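You operate a simulated robot arm through the tools that you are given. There is no shell and no other tool. Be economical: measure what you need, move in short steps, check, and stop when the job is done.

You are at the controls of a simulated robot arm. One attempt, no reset.

TASK
Set the width dial to the black belt's tag, then wind the belt into a flat coil.
Fine: keeper arm over it to wind and off at the end; the belt stays on the platen.

It is judged by the outcome, as a careful person would: the job done as asked, and still so three seconds after it is handed in. It fails if anything else is knocked over, pushed out of place, dropped, spilled or broken.

THE ROBOT
A 6-joint arm with a two-finger parallel gripper, fixed in place. Base frame: the origin is at the foot of the arm, x ahead of it, y to its left, z up; the work surface is at about z = 0.006. Units: m, rad, N and s.
With the tool pointing down near the work surface it reaches from about 0.14 to 0.58 m from the base axis. Its first joint turns from -1.152 to 1.152 rad. Payload 2.1 kg.
Tool frame: the origin (TCP) lies between the finger pads and is the grasp point; the fingertips stand 0.03 m ahead of it; z points along the fingers, y is the line along which they close. Largest opening 0.094 m; finger width 0.028, thickness 0.01; the body of the gripper, 0.05 by 0.096 m, starts 0.055 m behind the TCP.
Orientation is that of the tool frame in the base frame, as [roll, pitch, yaw] about the fixed x, y, z axes, in that order (R = Rz(yaw) Ry(pitch) Rx(roll)). With the fingers straight down and closing along the base's y, the tool's x points along the base's -x, its y along +y and its z along -z.

THE INTERFACE
- The arm moves only by the tool play_rows. Its argument "steps" is a list of rows, each an object (a shift or turn left out is 0, a gripper value left out holds the last) with "slide": the shift along the tool's x, y, z in units of 30 mm (1.0 is 30 mm), a list of three; "dr": the turn, a rotation vector about the tool's x, y, z in units of 5 degrees (1.0 is 5 degrees), a list of three; "jaw": the gripper command, from -1 (shut) to 1 (fully open), values between in proportion. In form: [{"slide": [x, y, z], "dr": [wx, wy, wz], "jaw": jaw}, ...]. A call has 1 to 8 rows; each row shifts and turns the commanded pose from where the row before left it, along the tool's axes as they then stand. A call with a number of a shift or a turn outside -1 to 1 is refused whole. Rows are played at 5 a second. More than 0.05 m and 0.15 rad between two rows, or a gripper value outside its range, and nothing of the call is played. Where a pose cannot be reached the arm comes as near as it can. A force on the tool above 90 N (or 10 N above the force at the start of the call, whichever is more), or a blocked arm, ends the call early, and 0.2 s more pass. Each finger travels about 0.072 m/s and halts on what it meets, pressing with about 21 N; the grip force reading is that of the motor and also rises with nothing between the fingers. The clock runs only during rows and for 0.2 s after the last one: add rows that do not move to give the fingers time. The reply holds the time, the measured pose of the TCP, the force on the tool along the base axes, the opening and the grip force, in the units named above and with some noise.
- Cameras (640 x 400 px; columns grow to the right, rows downward): "scene" is fixed at [0.064, -0.3721, 0.4982]; the picture's right is [0.73, -0.68, 0.00], its down [-0.28, -0.30, -0.91] and it looks along [0.62, 0.67, -0.42] (base axes); focal length 232 px, centre (320, 200). "wrist" rides on the gripper at [0.076, 0.014, -0.102] in the tool frame; the picture's right is [-0.18, 0.98, 0.00], its down [-0.75, -0.14, -0.64] and it looks along [-0.63, -0.12, 0.77] (tool axes); focal length 243 px, centre (320, 200). There is no depth. A picture from a camera that has moved, and an enlarged one, comes with that camera's place and axes in the base frame and with its lens.
- grab_frame(camera): a new picture of that camera. No time passes.
- inspect(camera, box): a new picture of the part [left, top, right, bottom] of that camera's present view, enlarged. No time passes.
- finish_job(): hands the job in; it is judged then, once.

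Work in short steps. Places have to be worked out from the pictures, the camera data and where the tool is seen: move nearer, look again, correct. Check each grasp and each placing, and mend what went wrong. You have 120 turns and 76 pictures in all, those below and enlarged ones among them. Open the gripper and draw the arm clear of the work before you hand the job in, unless the task says otherwise; then end with one line.

The tools are called after ">>>" as a command line: name --argument value ..., lists and objects as JSON in quotes. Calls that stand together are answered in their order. play_rows: Moves the arm, as the interface text tells. Its arguments: {"type":"object","properties":{"steps":{"type":"array","items":{"type":"object","properties":{"slide":{"type":"array","items":{"type":"number"}},"dr":{"type":"array","items":{"type":"number"}},"jaw":{"type":"number"}}}}},"required":["steps"]} The other tools are called the same way: grab_frame (camera) takes a picture; inspect (camera, box) takes an enlarged picture of a part of a camera's view; finish_job () hands the job in.

At the start:

```text
time_s: 0.0
ee_pos: [0.3005, 0.0407, 0.4537]
ee_rot: [-3.141, 0.0, -3.141]
force: [-0.6, 0.8, 0.4]
opening: 0.0941
finger_force: 0.0
```

scene: 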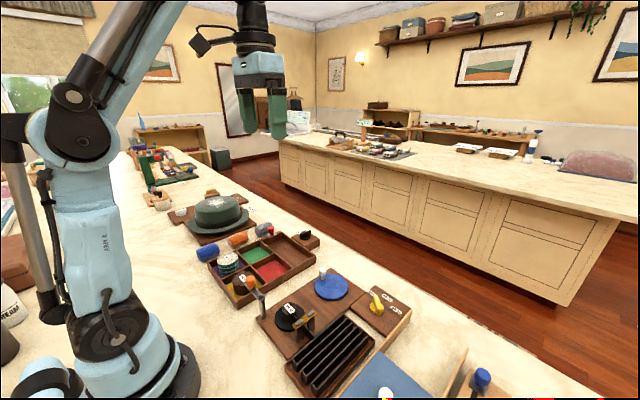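
wrist: 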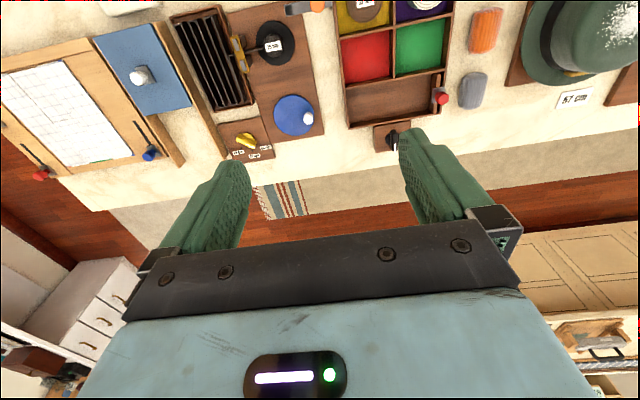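

I'll enlarge the belt-winding area in both cameras to identify the parts.

>>> inspect --camera "scene" --box '[190, 220, 430, 400]'

>>> inspect --camera "wrist" --box '[160, 0, 460, 180]'

```text
2.22 times, centred on (310, 310) of scene
camera zoom: at [0.064, -0.3721, 0.4982], right [0.73, -0.68, 0.0], down [-0.28, -0.3, -0.91], along [0.62, 0.67, -0.42], focal length 517 px, centre (342, -44)
```

zoom: 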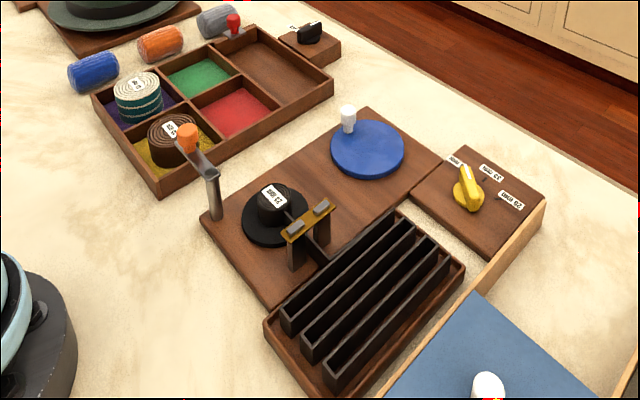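

```text
2.13 times, centred on (310, 90) of wrist
camera zoom: at [0.2232, 0.0556, 0.5563], right [0.18, 0.98, 0.0], down [0.75, -0.14, 0.64], along [0.63, -0.12, -0.77], focal length 518 px, centre (341, 435)
```

zoom: 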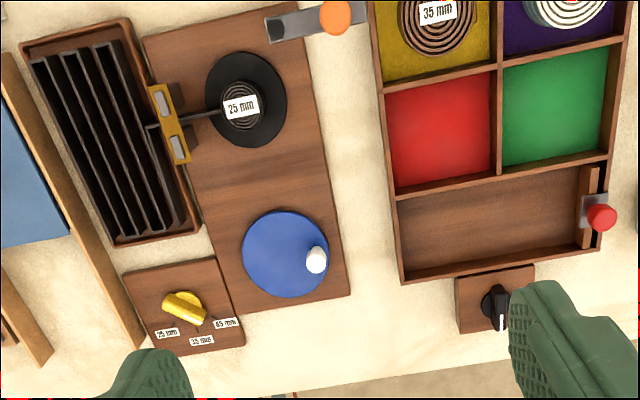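

The black belt's tag reads 25 mm. The yellow dial has marks for 25, 35 and 45, the blue crank disc has a white knob, and the keeper arm has an orange knob. I'll move lower for a closer look.

>>> play_rows --steps '[{"slide": [0.33, -0.6, 1]}, {"slide": [0.33, -0.6, 1]}, {"slide": [0.33, -0.6, 1]}, {"slide": [0.33, -0.6, 1]}, {"slide": [0.33, -0.6, 1]}, {}]'

>>> inspect --camera "wrist" --box '[160, 0, 480, 200]'

>>> inspect --camera "scene" --box '[340, 270, 420, 320]'

>>> inspect --camera "scene" --box '[250, 260, 370, 335]'

```text
time_s: 1.4
ee_pos: [0.2482, -0.051, 0.3025]
ee_rot: [-3.141, 0.0, -3.141]
force: [-0.5, -0.3, -0.5]
opening: 0.094
finger_force: 0.2
```

```text
2.00 times, centred on (320, 100) of wrist
camera zoom: at [0.172, -0.0362, 0.4053], right [0.18, 0.98, 0.0], down [0.75, -0.14, 0.64], along [0.63, -0.12, -0.77], focal length 485 px, centre (320, 400)
```

zoom: 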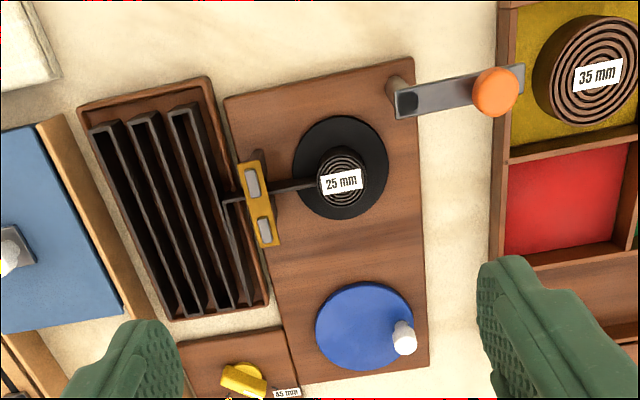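

```text
8.00 times, centred on (380, 295) of scene
camera zoom: at [0.064, -0.3721, 0.4982], right [0.73, -0.68, 0.0], down [-0.28, -0.3, -0.91], along [0.62, 0.67, -0.42], focal length 1860 px, centre (-160, -560)
```

zoom: 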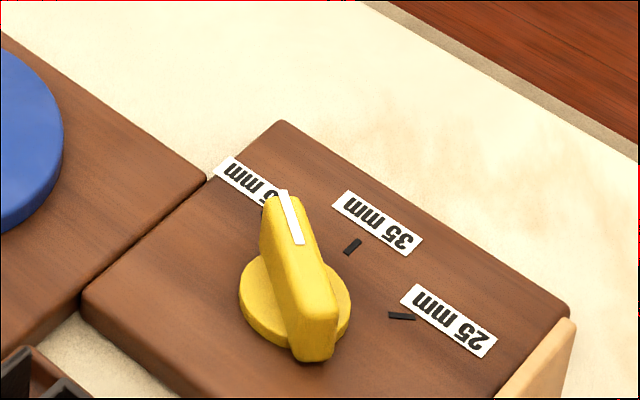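

```text
5.33 times, centred on (310, 298) of scene
camera zoom: at [0.064, -0.3721, 0.4982], right [0.73, -0.68, 0.0], down [-0.28, -0.3, -0.91], along [0.62, 0.67, -0.42], focal length 1240 px, centre (373, -320)
```

zoom: 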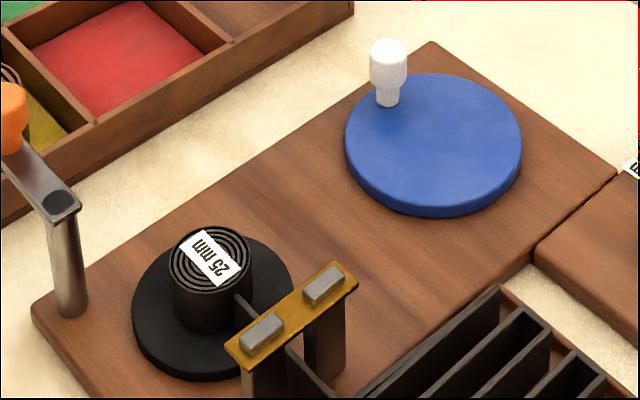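

I need the winding direction, so I'll zoom in on the coil and the belt entry.

>>> inspect --camera "wrist" --box '[260, 50, 376, 122]'

>>> play_rows --steps '[{"slide": [-0.75, -0.55, 0.6]}, {"slide": [-0.75, -0.55, 0.6]}, {"slide": [-0.75, -0.55, 0.6]}, {"slide": [-0.75, -0.55, 0.6]}, {"slide": [-0.75, -0.55, 0.6]}, {}]'

>>> grab_frame --camera "wrist"

```text
5.52 times, centred on (318, 86) of wrist
camera zoom: at [0.172, -0.0362, 0.4053], right [0.18, 0.98, 0.0], down [0.75, -0.14, 0.64], along [0.63, -0.12, -0.77], focal length 1339 px, centre (331, 829)
```

zoom: 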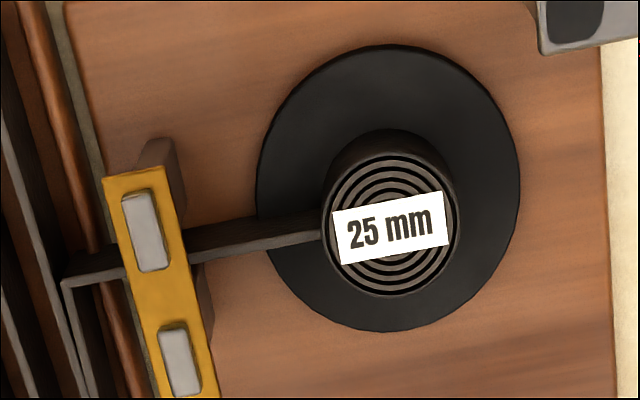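

```text
time_s: 2.8
ee_pos: [0.3645, -0.133, 0.2155]
ee_rot: [3.139, 0.0, 3.14]
force: [-0.2, 0.3, 0.1]
opening: 0.0941
finger_force: 0.2
```

```text
67 pictures are left
camera wrist: at [0.2874, -0.1184, 0.3176], right [0.18, 0.98, 0.0], down [0.75, -0.14, 0.64], along [0.63, -0.12, -0.77], focal length 243 px, centre (320, 200)
```

wrist: 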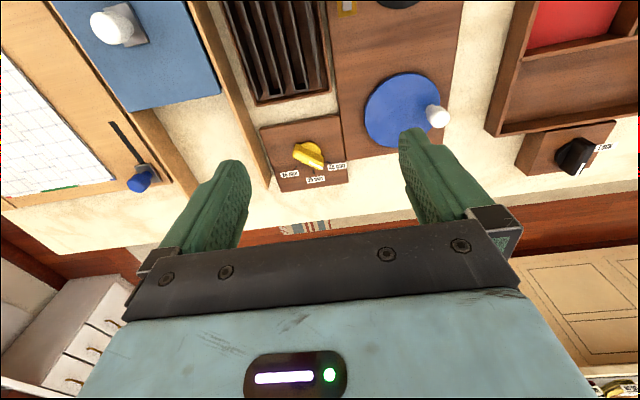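

The dial handle is at about (0.440, -0.164), with its top near z 0.042 and its pointer about 45° from +x towards +y. The 25 mark is at about -50°. I'll move above it, turn the tool 45° and part-close the jaws.

>>> play_rows --steps '[{"slide": [-0.84, -0.34, 0.5], "jaw": -0.1}, {"slide": [-0.84, -0.34, 0.5], "dr": [0, 0, -1]}, {"slide": [-0.84, -0.35, 0.5], "dr": [0, 0, -1]}, {"dr": [0, 0, -1], "slide": [0, 0, 0.5]}, {"dr": [0, 0, -1], "slide": [0, 0, 0.5]}, {"dr": [0, 0, -1], "slide": [0, 0, 0.5]}, {"dr": [0, 0, -1]}, {"dr": [0, 0, -1]}]'

>>> play_rows --steps '[{"dr": [0, 0, -1]}, {}]'

>>> grab_frame --camera "wrist"

>>> inspect --camera "scene" --box '[300, 230, 460, 330]'

```text
time_s: 4.6
ee_pos: [0.4384, -0.1592, 0.1243]
ee_rot: [3.141, 0.0, -2.528]
force: [0.1, 0.0, -1.1]
opening: 0.0423
finger_force: 0.1
```

```text
time_s: 5.2
ee_pos: [0.4388, -0.1603, 0.1236]
ee_rot: [-3.141, 0.001, -2.441]
force: [-0.7, -0.6, -0.2]
opening: 0.042
finger_force: 0.0
```

```text
66 pictures are left
camera wrist: at [0.3712, -0.198, 0.2263], right [-0.49, 0.87, 0.0], down [0.67, 0.38, 0.64], along [0.56, 0.32, -0.77], focal length 243 px, centre (320, 200)
```

wrist: 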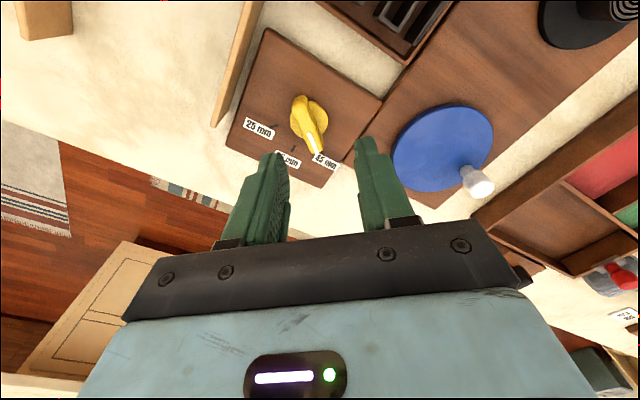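

```text
4.00 times, centred on (380, 280) of scene
camera zoom: at [0.064, -0.3721, 0.4982], right [0.73, -0.68, 0.0], down [-0.28, -0.3, -0.91], along [0.62, 0.67, -0.42], focal length 930 px, centre (80, -120)
```

zoom: 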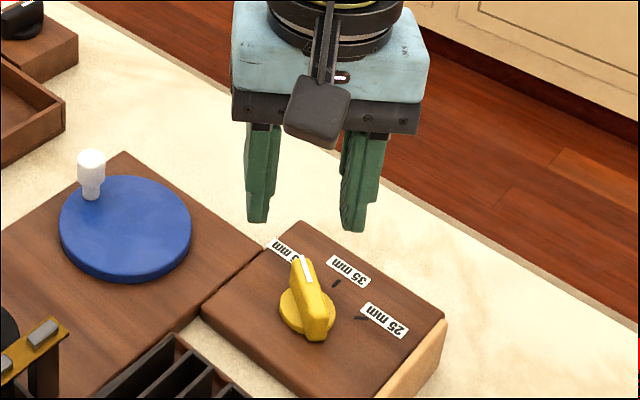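

The handle is at about (0.442, -0.166) and at roughly 48°. I'll correct to that, then descend so the fingertips sit just above the dial base.

>>> play_rows --steps '[{"slide": [0.07, -0.21, 0.5]}, {"slide": [0, 0, 0.6]}, {"slide": [0, 0, 0.5]}, {"slide": [0, 0, 0.4]}, {}]'

>>> inspect --camera "scene" --box '[300, 230, 460, 330]'

>>> inspect --camera "wrist" --box '[200, 60, 440, 210]'

```text
time_s: 6.4
ee_pos: [0.4419, -0.166, 0.0642]
ee_rot: [-3.141, 0.001, -2.443]
force: [-0.6, -0.5, -0.3]
opening: 0.0423
finger_force: 0.1
```

```text
4.00 times, centred on (380, 280) of scene
camera zoom: at [0.064, -0.3721, 0.4982], right [0.73, -0.68, 0.0], down [-0.28, -0.3, -0.91], along [0.62, 0.67, -0.42], focal length 930 px, centre (80, -120)
```

zoom: 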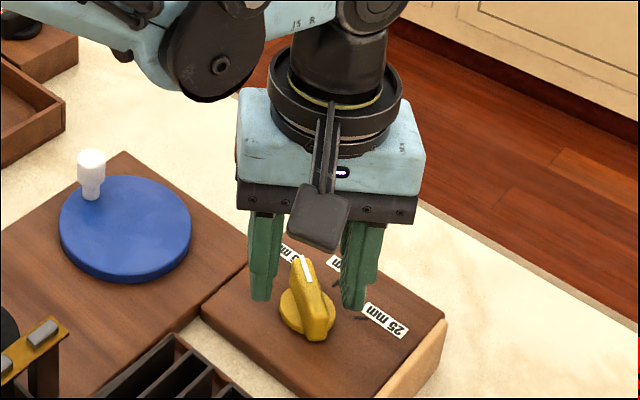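

```text
2.67 times, centred on (320, 135) of wrist
camera zoom: at [0.3742, -0.2041, 0.167], right [-0.49, 0.87, 0.0], down [0.67, 0.38, 0.64], along [0.56, 0.32, -0.77], focal length 647 px, centre (320, 373)
```

zoom: 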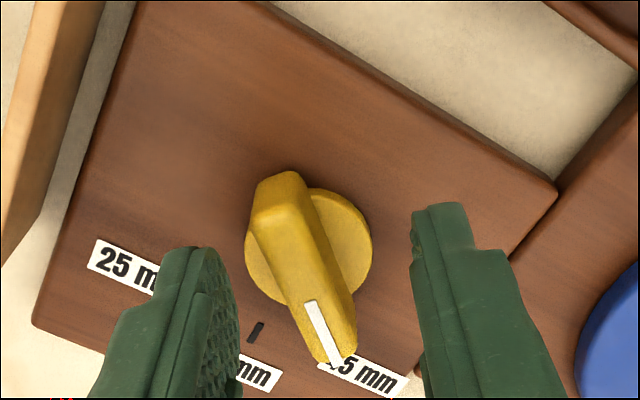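

The dial axis is about 4 mm behind the tool. I'll adjust, lower a little and grip the handle.

>>> play_rows --steps '[{"slide": [0.11, -0.08, 0.1], "dr": [0, 0, -0.8]}, {}, {"jaw": -1}, {}, {}]'

>>> inspect --camera "wrist" --box '[200, 60, 440, 210]'

```text
time_s: 7.6
ee_pos: [0.4418, -0.173, 0.0605]
ee_rot: [-3.127, 0.001, -2.376]
force: [27.3, -25.6, -8.9]
opening: 0.0131
finger_force: 45.5
```

```text
2.67 times, centred on (320, 135) of wrist
camera zoom: at [0.3764, -0.2136, 0.1633], right [-0.55, 0.84, -0.01], down [0.63, 0.43, 0.64], along [0.54, 0.35, -0.76], focal length 647 px, centre (320, 373)
```

zoom: 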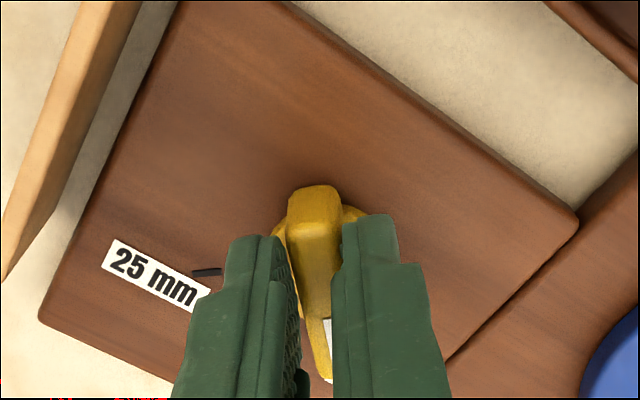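

Gripped, with a side load along tool y. I'll relieve it and start turning clockwise.

>>> play_rows --steps '[{"slide": [0, -0.12, 0]}, {"dr": [0, 0, 1]}, {"dr": [0, 0, 1]}, {"dr": [0, 0, 1]}, {}]'

>>> inspect --camera "wrist" --box '[200, 60, 440, 210]'

```text
time_s: 8.8
ee_pos: [0.4414, -0.1708, 0.0621]
ee_rot: [3.134, -0.005, -2.635]
force: [-28.6, 11.5, -5.1]
opening: 0.013
finger_force: 44.2
```

```text
2.67 times, centred on (320, 135) of wrist
camera zoom: at [0.3685, -0.1952, 0.1643], right [-0.32, 0.95, 0.01], down [0.73, 0.24, 0.64], along [0.6, 0.21, -0.77], focal length 647 px, centre (320, 373)
```

zoom: 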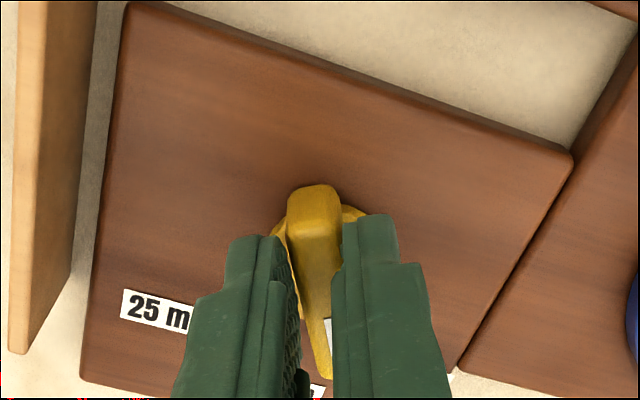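

The dial turns with the tool. I'll continue while relieving the side force.

>>> play_rows --steps '[{"slide": [0.06, 0.06, 0], "dr": [0, 0, 1]}, {"dr": [0, 0, 1]}, {"dr": [0, 0, 1]}, {"dr": [0, 0, 1]}, {}]'

```text
time_s: 10.0
ee_pos: [0.4396, -0.1664, 0.0607]
ee_rot: [3.128, -0.001, -2.981]
force: [-17.9, 38.0, 12.8]
opening: 0.0126
finger_force: 45.0
```

>>> play_rows --steps '[{"slide": [0.03, 0.12, 0], "dr": [0, 0, 1]}, {"dr": [0, 0, 1]}, {"dr": [0, 0, 1]}, {"slide": [0, 0.05, 0], "dr": [0, 0, 1]}, {}]'

>>> inspect --camera "wrist" --box '[200, 60, 440, 210]'

```text
time_s: 11.2
ee_pos: [0.4393, -0.1636, 0.0616]
ee_rot: [3.132, 0.0, 2.954]
force: [-2.9, 31.6, 7.8]
opening: 0.0127
finger_force: 45.0
```

```text
2.67 times, centred on (320, 135) of wrist
camera zoom: at [0.3675, -0.1358, 0.1639], right [0.37, 0.93, 0.01], down [0.71, -0.29, 0.64], along [0.6, -0.23, -0.77], focal length 647 px, centre (320, 373)
```

zoom: 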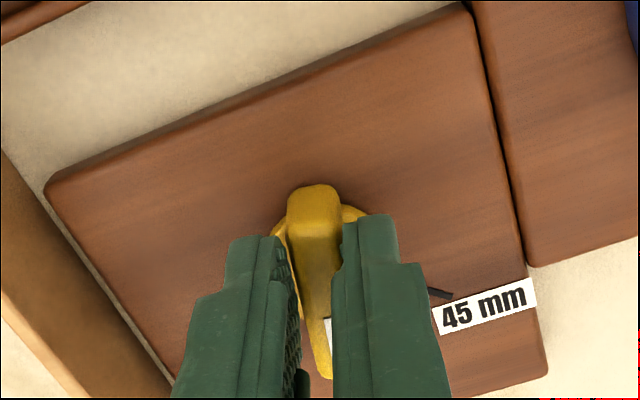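

>>> play_rows --steps '[{"slide": [0, 0.1, 0], "dr": [0, 0, 1]}, {"dr": [0, 0, 1]}, {"dr": [0, 0, 1]}, {"dr": [0, 0, 1]}, {}]'

>>> inspect --camera "scene" --box '[300, 230, 460, 330]'

```text
time_s: 12.4
ee_pos: [0.4411, -0.1592, 0.0613]
ee_rot: [3.13, -0.004, 2.604]
force: [-3.1, 35.8, 27.9]
opening: 0.0127
finger_force: 45.3
```

```text
4.00 times, centred on (380, 280) of scene
camera zoom: at [0.0639, -0.3721, 0.4983], right [0.73, -0.68, 0.0], down [-0.28, -0.3, -0.91], along [0.62, 0.67, -0.42], focal length 930 px, centre (80, -120)
```

zoom: 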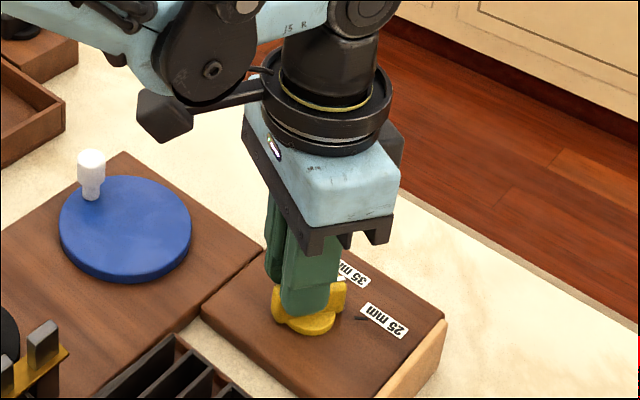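

The TCP sits about 12 mm behind the dial's axis, so I'll follow the arc and then look.

>>> play_rows --steps '[{"slide": [0, 0.15, 0], "dr": [0, 0, 1]}, {"slide": [0, 0.04, 0], "dr": [0, 0, 1]}, {"slide": [0, 0.04, 0], "dr": [0, 0, 1]}, {}]'

>>> inspect --camera "scene" --box '[340, 270, 420, 320]'

>>> inspect --camera "wrist" --box '[200, 60, 440, 210]'

```text
time_s: 13.4
ee_pos: [0.443, -0.1578, 0.061]
ee_rot: [-3.14, -0.001, 2.336]
force: [-11.9, 12.1, 6.9]
opening: 0.013
finger_force: 44.7
```

```text
8.00 times, centred on (380, 295) of scene
camera zoom: at [0.064, -0.3721, 0.4982], right [0.73, -0.68, 0.0], down [-0.28, -0.3, -0.91], along [0.62, 0.67, -0.42], focal length 1860 px, centre (-160, -560)
```

zoom: 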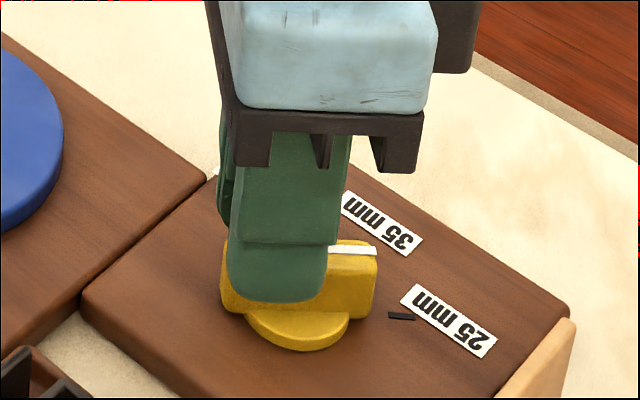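

```text
2.67 times, centred on (320, 135) of wrist
camera zoom: at [0.4007, -0.0924, 0.1637], right [0.84, 0.55, 0.0], down [0.42, -0.64, 0.64], along [0.35, -0.54, -0.77], focal length 647 px, centre (320, 373)
```

zoom: 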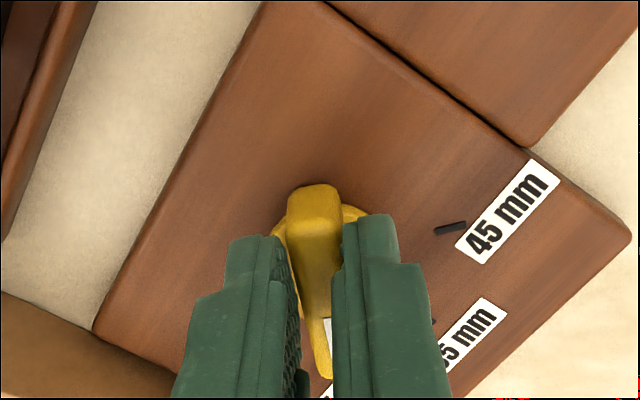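

The pointer is at about -46°, and the 25 tick reads about -51 to -53°. I'll turn one more step, then release and raise to inspect.

>>> play_rows --steps '[{"slide": [0.03, 0.06, 0], "dr": [0, 0, 1]}, {}, {"jaw": -0.2}, {}, {}, {"slide": [0, 0, -0.7]}, {"slide": [0, 0, -1]}, {"slide": [0, 0, -1]}]'

>>> inspect --camera "scene" --box '[340, 270, 420, 320]'

>>> inspect --camera "wrist" --box '[200, 60, 440, 210]'

```text
time_s: 15.2
ee_pos: [0.443, -0.1537, 0.1418]
ee_rot: [-3.141, 0.0, 2.25]
force: [0.0, -0.4, 0.0]
opening: 0.0376
finger_force: 0.1
```

```text
8.00 times, centred on (380, 295) of scene
camera zoom: at [0.064, -0.3721, 0.4982], right [0.73, -0.68, 0.0], down [-0.28, -0.3, -0.91], along [0.62, 0.67, -0.42], focal length 1860 px, centre (-160, -560)
```

zoom: 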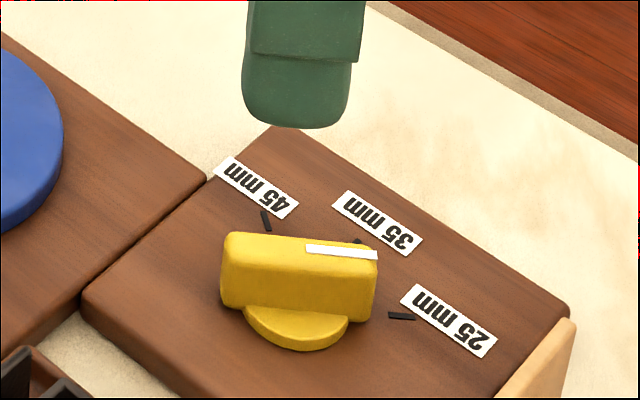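

```text
2.67 times, centred on (320, 135) of wrist
camera zoom: at [0.4062, -0.0861, 0.2431], right [0.88, 0.48, 0.0], down [0.37, -0.67, 0.64], along [0.31, -0.56, -0.77], focal length 647 px, centre (320, 373)
```

zoom: 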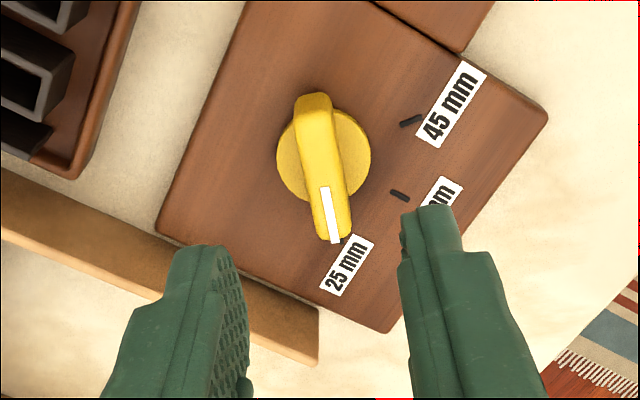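

The dial pointer now lines up with the 25 mm tick (about -51° against -53°). Next I'll lift, square the tool and move towards the keeper arm.

>>> play_rows --steps '[{"slide": [0, 0, -1], "dr": [0, 0, -1]}, {"slide": [0, 0, -1], "dr": [0, 0, -1]}, {"slide": [0, 0, -1], "dr": [0, 0, -1]}, {"slide": [0, 0, -1], "dr": [0, 0, -1]}, {"dr": [0, 0, -1]}, {"dr": [0, 0, -1]}, {"dr": [0, 0, -1]}, {"dr": [0, 0, -1]}]'

>>> play_rows --steps '[{"dr": [0, 0, -1]}, {"dr": [0, 0, -1]}, {"slide": [1, 0.9, 0], "dr": [0, 0, -0.2]}, {"slide": [1, 0.9, 0]}, {"slide": [1, 0.9, 0]}, {"slide": [1, 0.9, 0]}, {"slide": [1, 0.9, 0]}, {"slide": [1, 0.5, 0]}]'

>>> grab_frame --camera "wrist"

```text
time_s: 17.0
ee_pos: [0.4439, -0.1564, 0.2624]
ee_rot: [3.14, 0.001, 2.952]
force: [-0.5, -0.6, 0.4]
opening: 0.0378
finger_force: 0.0
```

```text
time_s: 18.8
ee_pos: [0.2619, -0.0038, 0.2636]
ee_rot: [3.141, 0.0, -3.141]
force: [0.4, 0.4, 0.3]
opening: 0.0374
finger_force: 0.0
```

```text
54 pictures are left
camera wrist: at [0.1853, 0.01, 0.366], right [0.18, 0.98, 0.0], down [0.75, -0.14, 0.64], along [0.63, -0.12, -0.77], focal length 243 px, centre (320, 200)
```

wrist: 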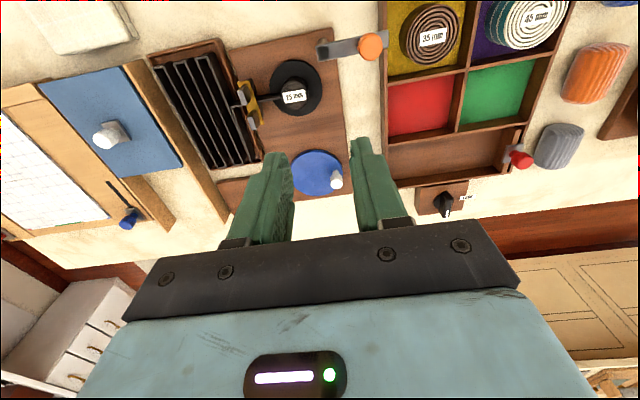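

The keeper's orange knob is at about (0.229, 0.050, 0.095), the post at (0.226, 0.007) and the coil at (0.270, -0.040). I'll hover over the knob with the jaws part open.

>>> play_rows --steps '[{"slide": [0.37, 0.6, 0.5]}, {"slide": [0.37, 0.6, 0.5]}, {"slide": [0.36, 0.6, 0.5]}, {"slide": [0, 0, 0.8]}, {"slide": [0, 0, 0.8]}, {}]'

>>> inspect --camera "wrist" --box '[200, 0, 440, 150]'

>>> inspect --camera "scene" --box '[180, 190, 340, 290]'

```text
time_s: 20.2
ee_pos: [0.2301, 0.0474, 0.1675]
ee_rot: [-3.139, -0.001, -3.14]
force: [0.0, -0.4, 0.6]
opening: 0.0376
finger_force: 0.1
```

```text
2.67 times, centred on (320, 75) of wrist
camera zoom: at [0.1544, 0.0615, 0.2695], right [0.18, 0.98, 0.0], down [0.75, -0.14, 0.64], along [0.63, -0.12, -0.77], focal length 647 px, centre (320, 533)
```

zoom: 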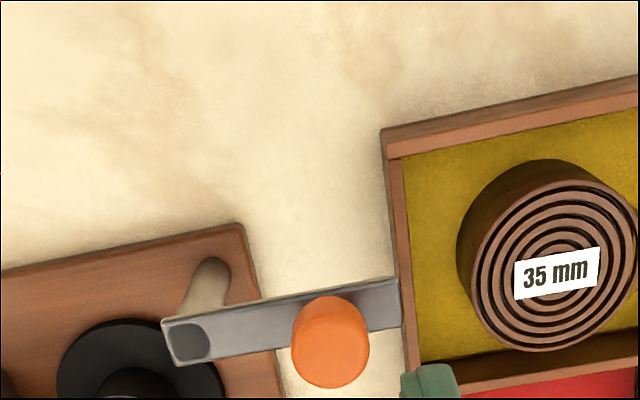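

```text
4.00 times, centred on (260, 240) of scene
camera zoom: at [0.064, -0.3721, 0.4982], right [0.73, -0.68, 0.0], down [-0.28, -0.3, -0.91], along [0.62, 0.67, -0.42], focal length 930 px, centre (560, 40)
```

zoom: 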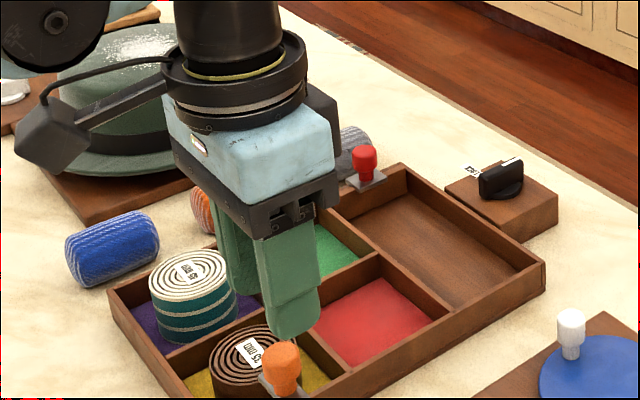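

The knob is at about (0.228, 0.050), spanning roughly z 0.08–0.10. I'll descend so the tips are at about 0.085, staying above the bar, and grip.

>>> play_rows --steps '[{"slide": [0.06, 0.1, 0.6]}, {"slide": [0, 0, 0.6]}, {"slide": [0, 0, 0.5]}, {}, {"jaw": -1}, {}, {}]'

>>> inspect --camera "wrist" --box '[200, 60, 440, 210]'

>>> inspect --camera "scene" --box '[200, 230, 360, 330]'

```text
time_s: 21.8
ee_pos: [0.2306, 0.05, 0.1182]
ee_rot: [-3.138, 0.002, 3.141]
force: [1.7, -15.0, -9.6]
opening: 0.0213
finger_force: 44.9
```

```text
2.67 times, centred on (320, 135) of wrist
camera zoom: at [0.1547, 0.0648, 0.2204], right [0.18, 0.98, 0.0], down [0.75, -0.14, 0.64], along [0.63, -0.12, -0.77], focal length 647 px, centre (320, 373)
```

zoom: 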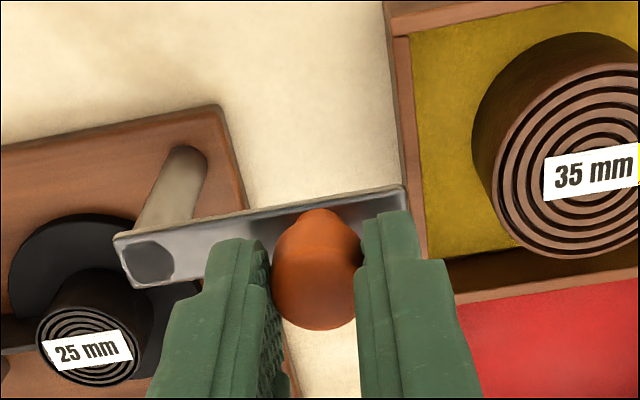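

```text
4.00 times, centred on (280, 280) of scene
camera zoom: at [0.064, -0.3721, 0.4982], right [0.73, -0.68, 0.0], down [-0.28, -0.3, -0.91], along [0.62, 0.67, -0.42], focal length 930 px, centre (480, -120)
```

zoom: 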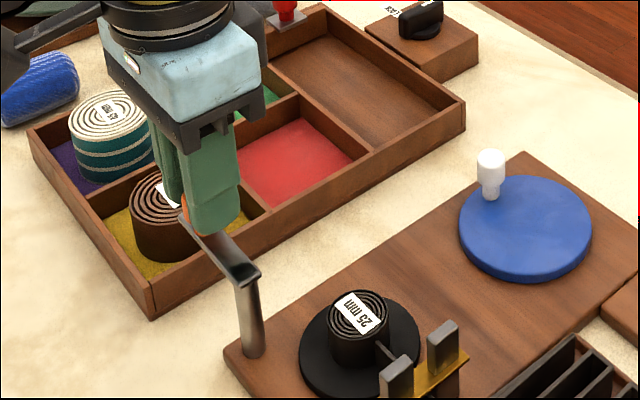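

The knob is gripped (opening 0.021). I'll sweep it clockwise along the arc around the post, starting with 45°.

>>> play_rows --steps '[{"slide": [-0.363, -0.047, 0]}, {"slide": [-0.337, -0.14, 0]}, {"slide": [-0.29, -0.223, 0]}, {}]'

>>> inspect --camera "wrist" --box '[200, 60, 440, 210]'

```text
time_s: 22.8
ee_pos: [0.2621, 0.0419, 0.1182]
ee_rot: [3.132, 0.008, -3.139]
force: [16.0, 31.3, -24.9]
opening: 0.0211
finger_force: 44.9
```

```text
2.67 times, centred on (320, 135) of wrist
camera zoom: at [0.1852, 0.0548, 0.2202], right [0.18, 0.98, 0.01], down [0.75, -0.14, 0.65], along [0.64, -0.11, -0.76], focal length 647 px, centre (320, 373)
```

zoom: 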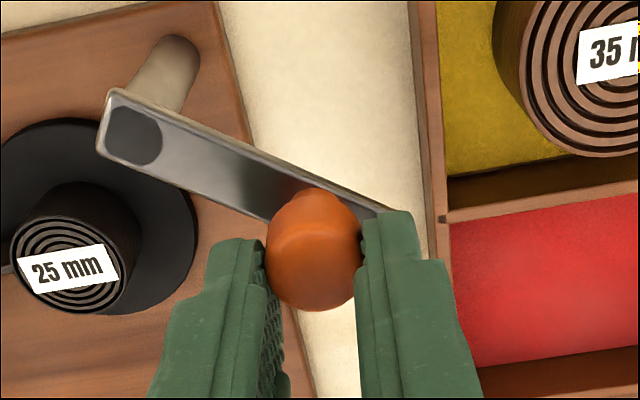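

The knob is slipping along the pads because it's being dragged sideways to the grip. I'll release, lift, turn the tool so the fingers close tangentially, and regrip.

>>> play_rows --steps '[{"jaw": 0}, {}, {}, {"slide": [0, 0, -0.8]}, {"slide": [0.3, 0, -0.4], "dr": [0, 0, -1]}, {"dr": [0, 0, -1]}, {"dr": [0, 0, -1]}, {"dr": [0, 0, -1]}]'

>>> play_rows --steps '[{"dr": [0, 0, -1]}, {"dr": [0, 0, -1]}, {"dr": [0, 0, -1]}, {"dr": [0, 0, -1]}, {"dr": [0, 0, -1]}, {}]'

>>> inspect --camera "wrist" --box '[200, 30, 440, 180]'

>>> inspect --camera "scene" --box '[200, 230, 360, 330]'

```text
time_s: 24.6
ee_pos: [0.2505, 0.0366, 0.1545]
ee_rot: [3.141, -0.001, -2.79]
force: [-0.3, -0.2, -0.2]
opening: 0.047
finger_force: 0.1
```

```text
time_s: 26.0
ee_pos: [0.2499, 0.0382, 0.1551]
ee_rot: [-3.141, -0.001, -2.354]
force: [-0.5, -0.2, 0.3]
opening: 0.0473
finger_force: 0.0
```

```text
2.67 times, centred on (320, 105) of wrist
camera zoom: at [0.1859, -0.0051, 0.2564], right [-0.57, 0.82, 0.0], down [0.63, 0.43, 0.64], along [0.53, 0.36, -0.77], focal length 647 px, centre (320, 453)
```

zoom: 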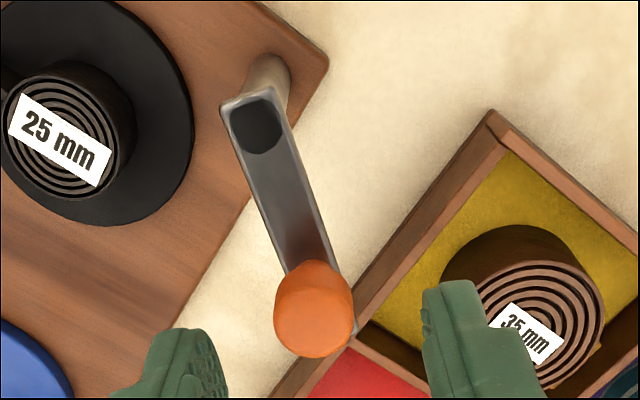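

```text
4.00 times, centred on (280, 280) of scene
camera zoom: at [0.064, -0.3721, 0.4982], right [0.73, -0.68, 0.0], down [-0.28, -0.3, -0.91], along [0.62, 0.67, -0.42], focal length 930 px, centre (480, -120)
```

zoom: 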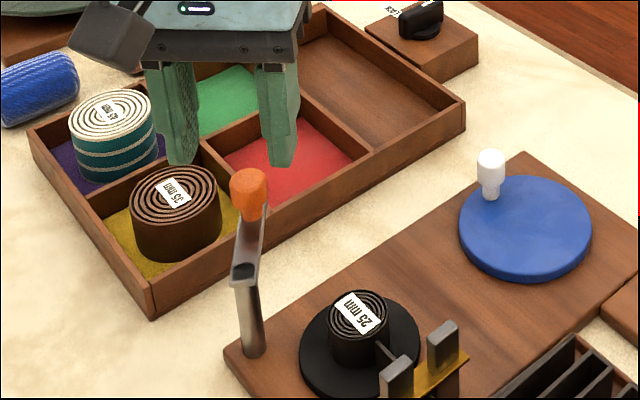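

The knob is now at about (0.2575, 0.0415), with the arm at about 51°. I'll centre on it, descend and grip tangentially.

>>> play_rows --steps '[{"slide": [-0.257, -0.1, 0]}, {"slide": [0, 0, 0.64]}, {"slide": [0, 0, 0.63]}, {}, {"jaw": -1}, {}, {}]'

>>> inspect --camera "wrist" --box '[200, 60, 440, 210]'

```text
time_s: 27.6
ee_pos: [0.257, 0.0443, 0.1165]
ee_rot: [-3.142, -0.002, -2.357]
force: [1.7, 2.8, -11.4]
opening: 0.0211
finger_force: 44.9
```

```text
2.67 times, centred on (320, 135) of wrist
camera zoom: at [0.1933, -0.0003, 0.2176], right [-0.57, 0.82, 0.0], down [0.63, 0.43, 0.64], along [0.53, 0.36, -0.77], focal length 647 px, centre (320, 373)
```

zoom: 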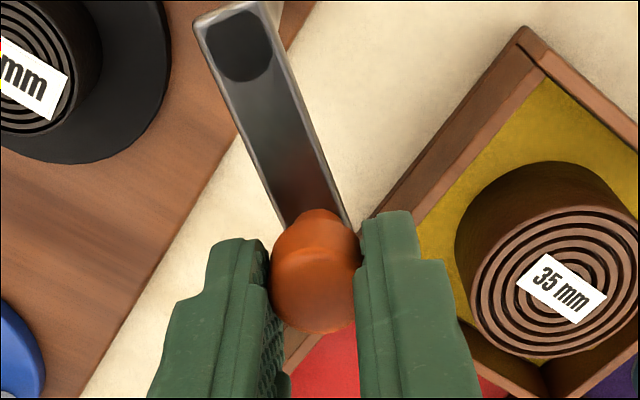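

The grip is solid. I'll sweep the keeper clockwise along its arc while turning with it.

>>> play_rows --steps '[{"slide": [-0.014, -0.142, 0], "dr": [0, 0, 1]}, {"slide": [-0.014, -0.142, 0], "dr": [0, 0, 1]}, {"slide": [-0.014, -0.142, 0], "dr": [0, 0, 1]}, {"slide": [-0.014, -0.142, 0], "dr": [0, 0, 1]}, {"slide": [-0.014, -0.142, 0], "dr": [0, 0, 1]}, {"slide": [-0.014, -0.142, 0], "dr": [0, 0, 1]}, {}]'

>>> inspect --camera "wrist" --box '[200, 60, 440, 210]'

```text
time_s: 29.2
ee_pos: [0.2727, 0.0223, 0.1152]
ee_rot: [-3.139, -0.001, -2.883]
force: [2.2, 3.3, -31.9]
opening: 0.0211
finger_force: 45.1
```

```text
2.67 times, centred on (320, 135) of wrist
camera zoom: at [0.1967, 0.0156, 0.2183], right [-0.08, 1.0, 0.0], down [0.77, 0.06, 0.64], along [0.64, 0.05, -0.77], focal length 647 px, centre (320, 373)
```

zoom: 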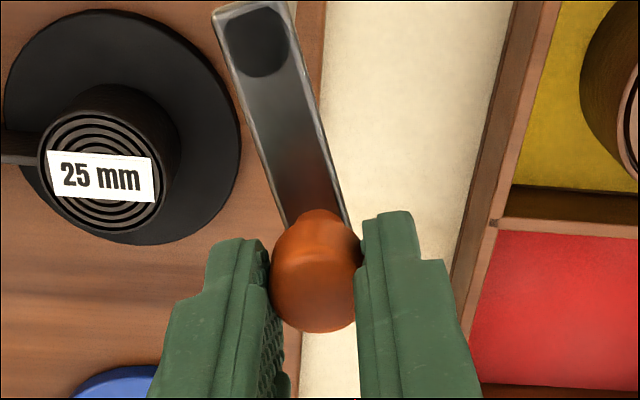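

Works well. The knob pulls the tool downwards a little (-32 N), so I'll follow with a small z and continue.

>>> play_rows --steps '[{"slide": [-0.014, -0.142, 0.05], "dr": [0, 0, 1]}, {"slide": [-0.014, -0.142, 0.02], "dr": [0, 0, 1]}, {"slide": [-0.014, -0.142, 0.02], "dr": [0, 0, 1]}, {"slide": [-0.014, -0.142, 0.02], "dr": [0, 0, 1]}, {"slide": [-0.014, -0.142, 0], "dr": [0, 0, 1]}, {"slide": [-0.014, -0.142, 0], "dr": [0, 0, 1]}, {}]'

>>> inspect --camera "scene" --box '[200, 230, 360, 330]'

>>> inspect --camera "wrist" --box '[200, 60, 440, 210]'

```text
time_s: 30.8
ee_pos: [0.2773, -0.0015, 0.113]
ee_rot: [3.141, 0.002, 2.879]
force: [1.6, -3.9, -21.3]
opening: 0.0211
finger_force: 44.8
```

```text
4.00 times, centred on (280, 280) of scene
camera zoom: at [0.0641, -0.3721, 0.4982], right [0.73, -0.68, 0.0], down [-0.28, -0.3, -0.91], along [0.62, 0.67, -0.42], focal length 930 px, centre (480, -120)
```

zoom: 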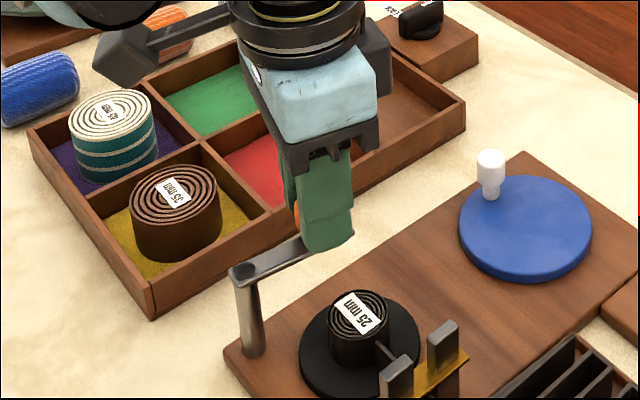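

```text
2.67 times, centred on (320, 135) of wrist
camera zoom: at [0.2069, 0.0313, 0.215], right [0.43, 0.9, 0.0], down [0.69, -0.33, 0.64], along [0.58, -0.28, -0.77], focal length 647 px, centre (320, 373)
```

zoom: 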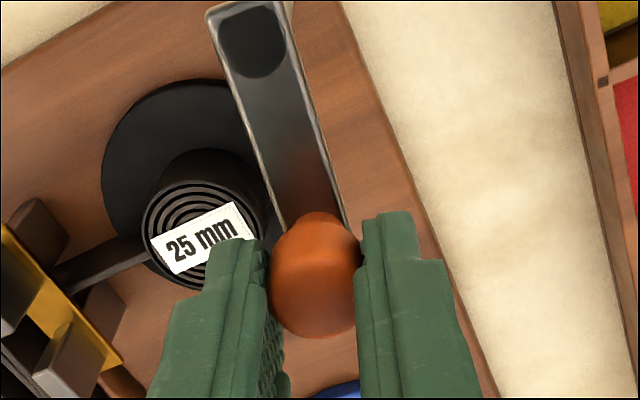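

>>> play_rows --steps '[{"slide": [-0.014, -0.142, 0.03], "dr": [0, 0, 1]}, {"slide": [-0.014, -0.142, 0.02], "dr": [0, 0, 1]}, {"slide": [-0.014, -0.142, 0.0], "dr": [0, 0, 1]}, {"slide": [-0.014, -0.142, 0.0], "dr": [0, 0, 1]}, {"slide": [-0.014, -0.142, 0], "dr": [0, 0, 1]}, {"slide": [-0.014, -0.142, 0], "dr": [0, 0, 1]}, {}]'

>>> inspect --camera "scene" --box '[200, 230, 360, 330]'

>>> inspect --camera "wrist" --box '[200, 60, 440, 210]'

```text
time_s: 32.4
ee_pos: [0.2686, -0.0274, 0.1114]
ee_rot: [-3.141, -0.003, 2.357]
force: [-10.4, 16.4, 31.7]
opening: 0.0212
finger_force: 44.7
```

```text
4.00 times, centred on (280, 280) of scene
camera zoom: at [0.0639, -0.3721, 0.4983], right [0.73, -0.68, 0.0], down [-0.28, -0.3, -0.91], along [0.62, 0.67, -0.42], focal length 930 px, centre (480, -120)
```

zoom: 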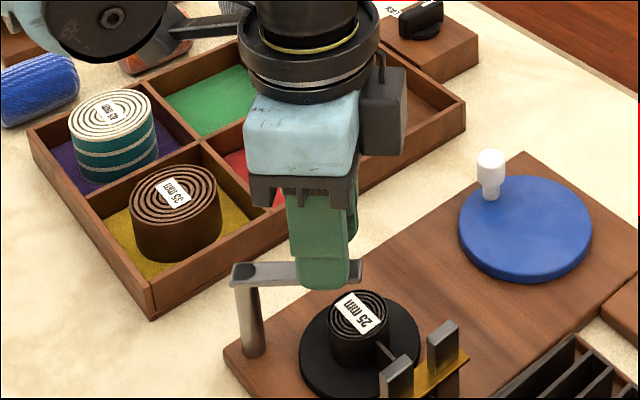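

```text
2.67 times, centred on (320, 135) of wrist
camera zoom: at [0.224, 0.0366, 0.2137], right [0.83, 0.56, 0.0], down [0.43, -0.63, 0.64], along [0.36, -0.53, -0.77], focal length 647 px, centre (320, 373)
```

zoom: 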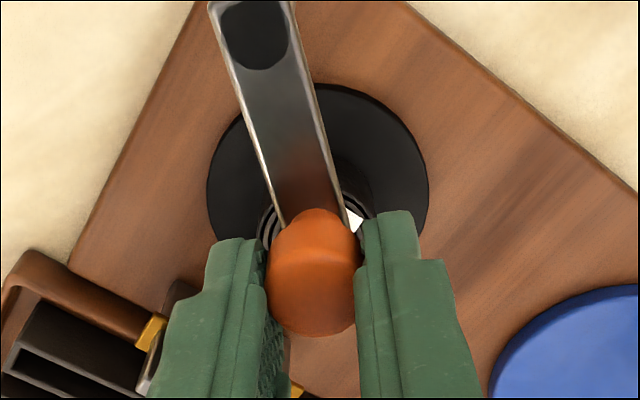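

The keeper is nearly centred over the coil at about -38°. I'll go 8° further, then release and check.

>>> play_rows --steps '[{"slide": [-0.014, -0.142, -0.04], "dr": [0, 0, 1]}, {"slide": [-0.014, -0.08, 0], "dr": [0, 0, 0.6]}, {}, {"jaw": 0}, {}, {}, {"slide": [0, 0, -1]}, {"slide": [0, 0, -1]}]'

>>> play_rows --steps '[{"slide": [0, 0, -1], "dr": [0, 0, -1]}, {"slide": [0.5, 0, -1], "dr": [0, 0, -1]}, {"slide": [0.5, 0, -1], "dr": [0, 0, -1]}, {"dr": [0, 0, -1]}, {"dr": [0, 0, -1]}, {"dr": [0, 0, -1]}, {"dr": [0, 0, -1]}, {"dr": [0, 0, -1]}]'

>>> inspect --camera "wrist" --box '[160, 0, 480, 200]'

>>> inspect --camera "scene" --box '[240, 250, 400, 350]'

```text
time_s: 34.2
ee_pos: [0.2642, -0.0343, 0.1728]
ee_rot: [3.141, 0.0, 2.217]
force: [-0.3, 0.6, 0.9]
opening: 0.0471
finger_force: 0.0
```

```text
time_s: 36.0
ee_pos: [0.2416, -0.0112, 0.2623]
ee_rot: [3.141, 0.001, 2.919]
force: [0.0, -0.2, -0.5]
opening: 0.047
finger_force: 0.1
```

```text
2.00 times, centred on (320, 100) of wrist
camera zoom: at [0.1708, 0.02, 0.3639], right [0.4, 0.92, 0.0], down [0.7, -0.3, 0.64], along [0.59, -0.26, -0.77], focal length 485 px, centre (320, 400)
```

zoom: 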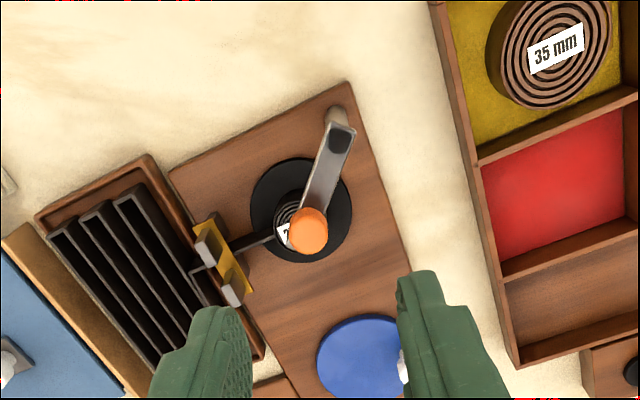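

```text
4.00 times, centred on (320, 300) of scene
camera zoom: at [0.064, -0.3721, 0.4982], right [0.73, -0.68, 0.0], down [-0.28, -0.3, -0.91], along [0.62, 0.67, -0.42], focal length 930 px, centre (320, -200)
```

zoom: 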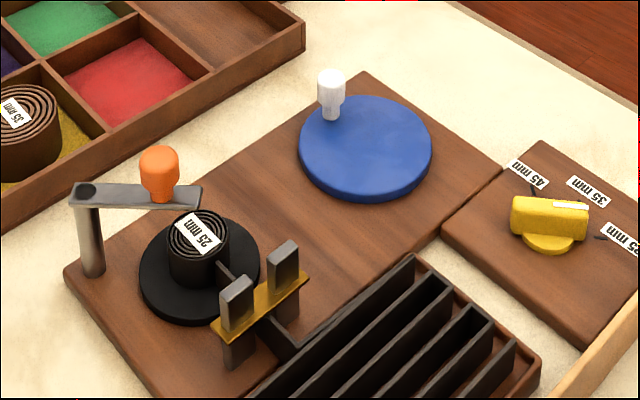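

The keeper is now centred over the coil. Next is the crank; I'll square the tool and move over it to measure.

>>> play_rows --steps '[{"dr": [0, 0, -1]}, {"dr": [0, 0, -1]}, {"dr": [0, 0, -0.55]}, {"slide": [-0.8, -0.1, 0.2]}, {"slide": [-0.8, -0.1, 0.2]}, {"slide": [-0.8, -0.2, 0.2]}, {"slide": [-0.8, -0.2, 0.2]}, {"slide": [0, 0, 0.6]}]'

>>> play_rows --steps '[{}]'

>>> inspect --camera "wrist" --box '[160, 40, 480, 240]'

```text
time_s: 37.8
ee_pos: [0.3375, -0.0289, 0.2191]
ee_rot: [3.141, 0.0, 3.138]
force: [-0.2, -0.9, 0.0]
opening: 0.0471
finger_force: 0.0
```

```text
time_s: 38.2
ee_pos: [0.3381, -0.0285, 0.2184]
ee_rot: [3.141, 0.002, 3.139]
force: [-0.8, -0.1, 0.7]
opening: 0.047
finger_force: 0.0
```

```text
2.00 times, centred on (320, 140) of wrist
camera zoom: at [0.2617, -0.0137, 0.3217], right [0.19, 0.98, 0.0], down [0.75, -0.14, 0.64], along [0.63, -0.12, -0.77], focal length 485 px, centre (320, 320)
```

zoom: 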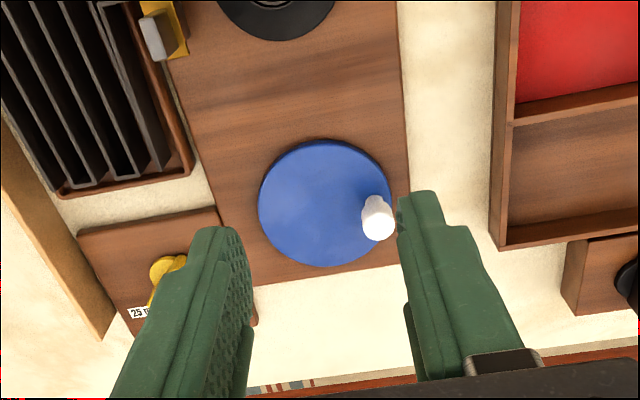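

Crank centre is at about (0.405, -0.040) and the knob at about (0.407, -0.009), with its top near z 0.065. I'll check the coil, the belt and the crank for any hint of winding direction.

>>> inspect --camera "scene" --box '[272, 296, 328, 331]'

>>> inspect --camera "scene" --box '[304, 264, 360, 299]'

```text
11.43 times, centred on (300, 314) of scene
camera zoom: at [0.064, -0.3721, 0.4982], right [0.73, -0.68, 0.0], down [-0.28, -0.3, -0.91], along [0.62, 0.67, -0.42], focal length 2657 px, centre (549, -1097)
```

zoom: 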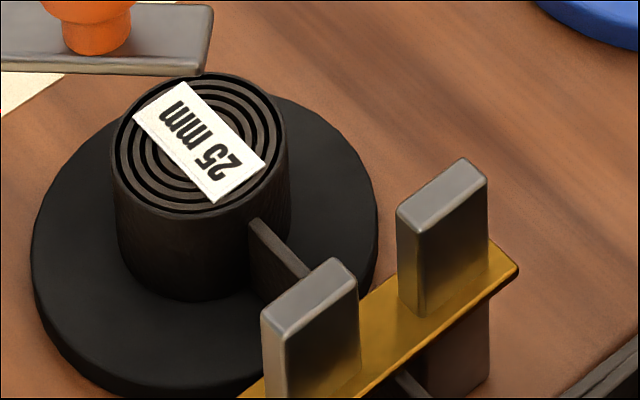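

```text
11.43 times, centred on (332, 282) of scene
camera zoom: at [0.064, -0.3721, 0.4982], right [0.73, -0.68, 0.0], down [-0.28, -0.3, -0.91], along [0.62, 0.67, -0.42], focal length 2657 px, centre (183, -731)
```

zoom: 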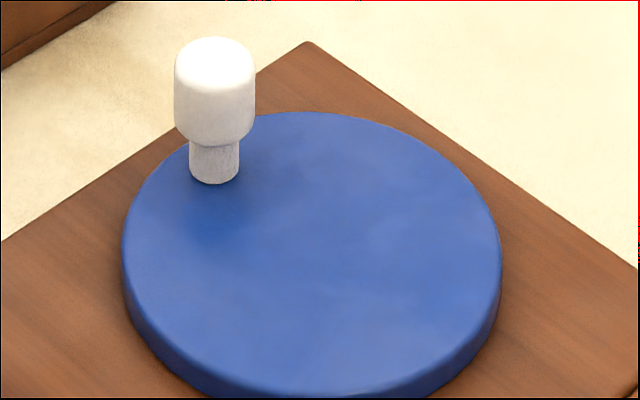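

There's no direction cue, so I'll test with a small turn. First I hover over the crank knob.

>>> play_rows --steps '[{"slide": [-0.75, 0.2, 0.5]}, {"slide": [-0.75, 0.2, 0.5]}, {"slide": [-0.73, 0.18, 0.7]}, {"slide": [0, 0, 0.9]}, {"slide": [0, 0, 0.9]}, {}]'

>>> inspect --camera "wrist" --box '[200, 60, 440, 210]'

>>> inspect --camera "scene" --box '[260, 220, 420, 320]'

```text
time_s: 39.6
ee_pos: [0.4036, -0.0121, 0.1138]
ee_rot: [-3.14, 0.002, 3.138]
force: [-0.2, 0.3, -0.2]
opening: 0.0471
finger_force: 0.3
```

```text
2.67 times, centred on (320, 135) of wrist
camera zoom: at [0.3272, 0.0026, 0.2158], right [0.19, 0.98, 0.0], down [0.75, -0.14, 0.64], along [0.63, -0.12, -0.77], focal length 647 px, centre (320, 373)
```

zoom: 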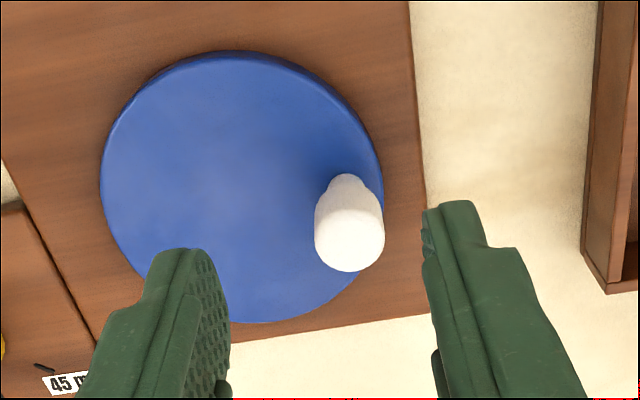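

```text
4.00 times, centred on (340, 270) of scene
camera zoom: at [0.064, -0.3721, 0.4982], right [0.73, -0.68, 0.0], down [-0.28, -0.3, -0.91], along [0.62, 0.67, -0.42], focal length 930 px, centre (240, -80)
```

zoom: 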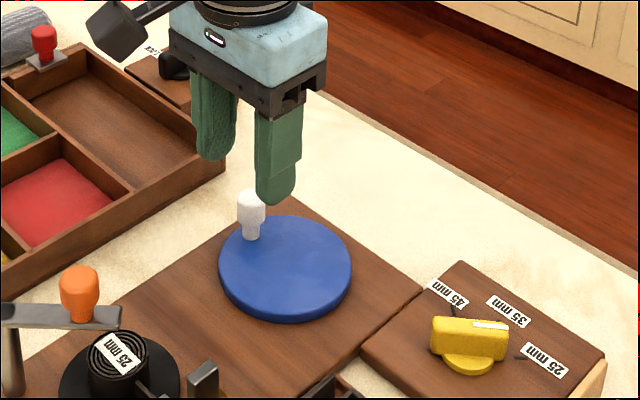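

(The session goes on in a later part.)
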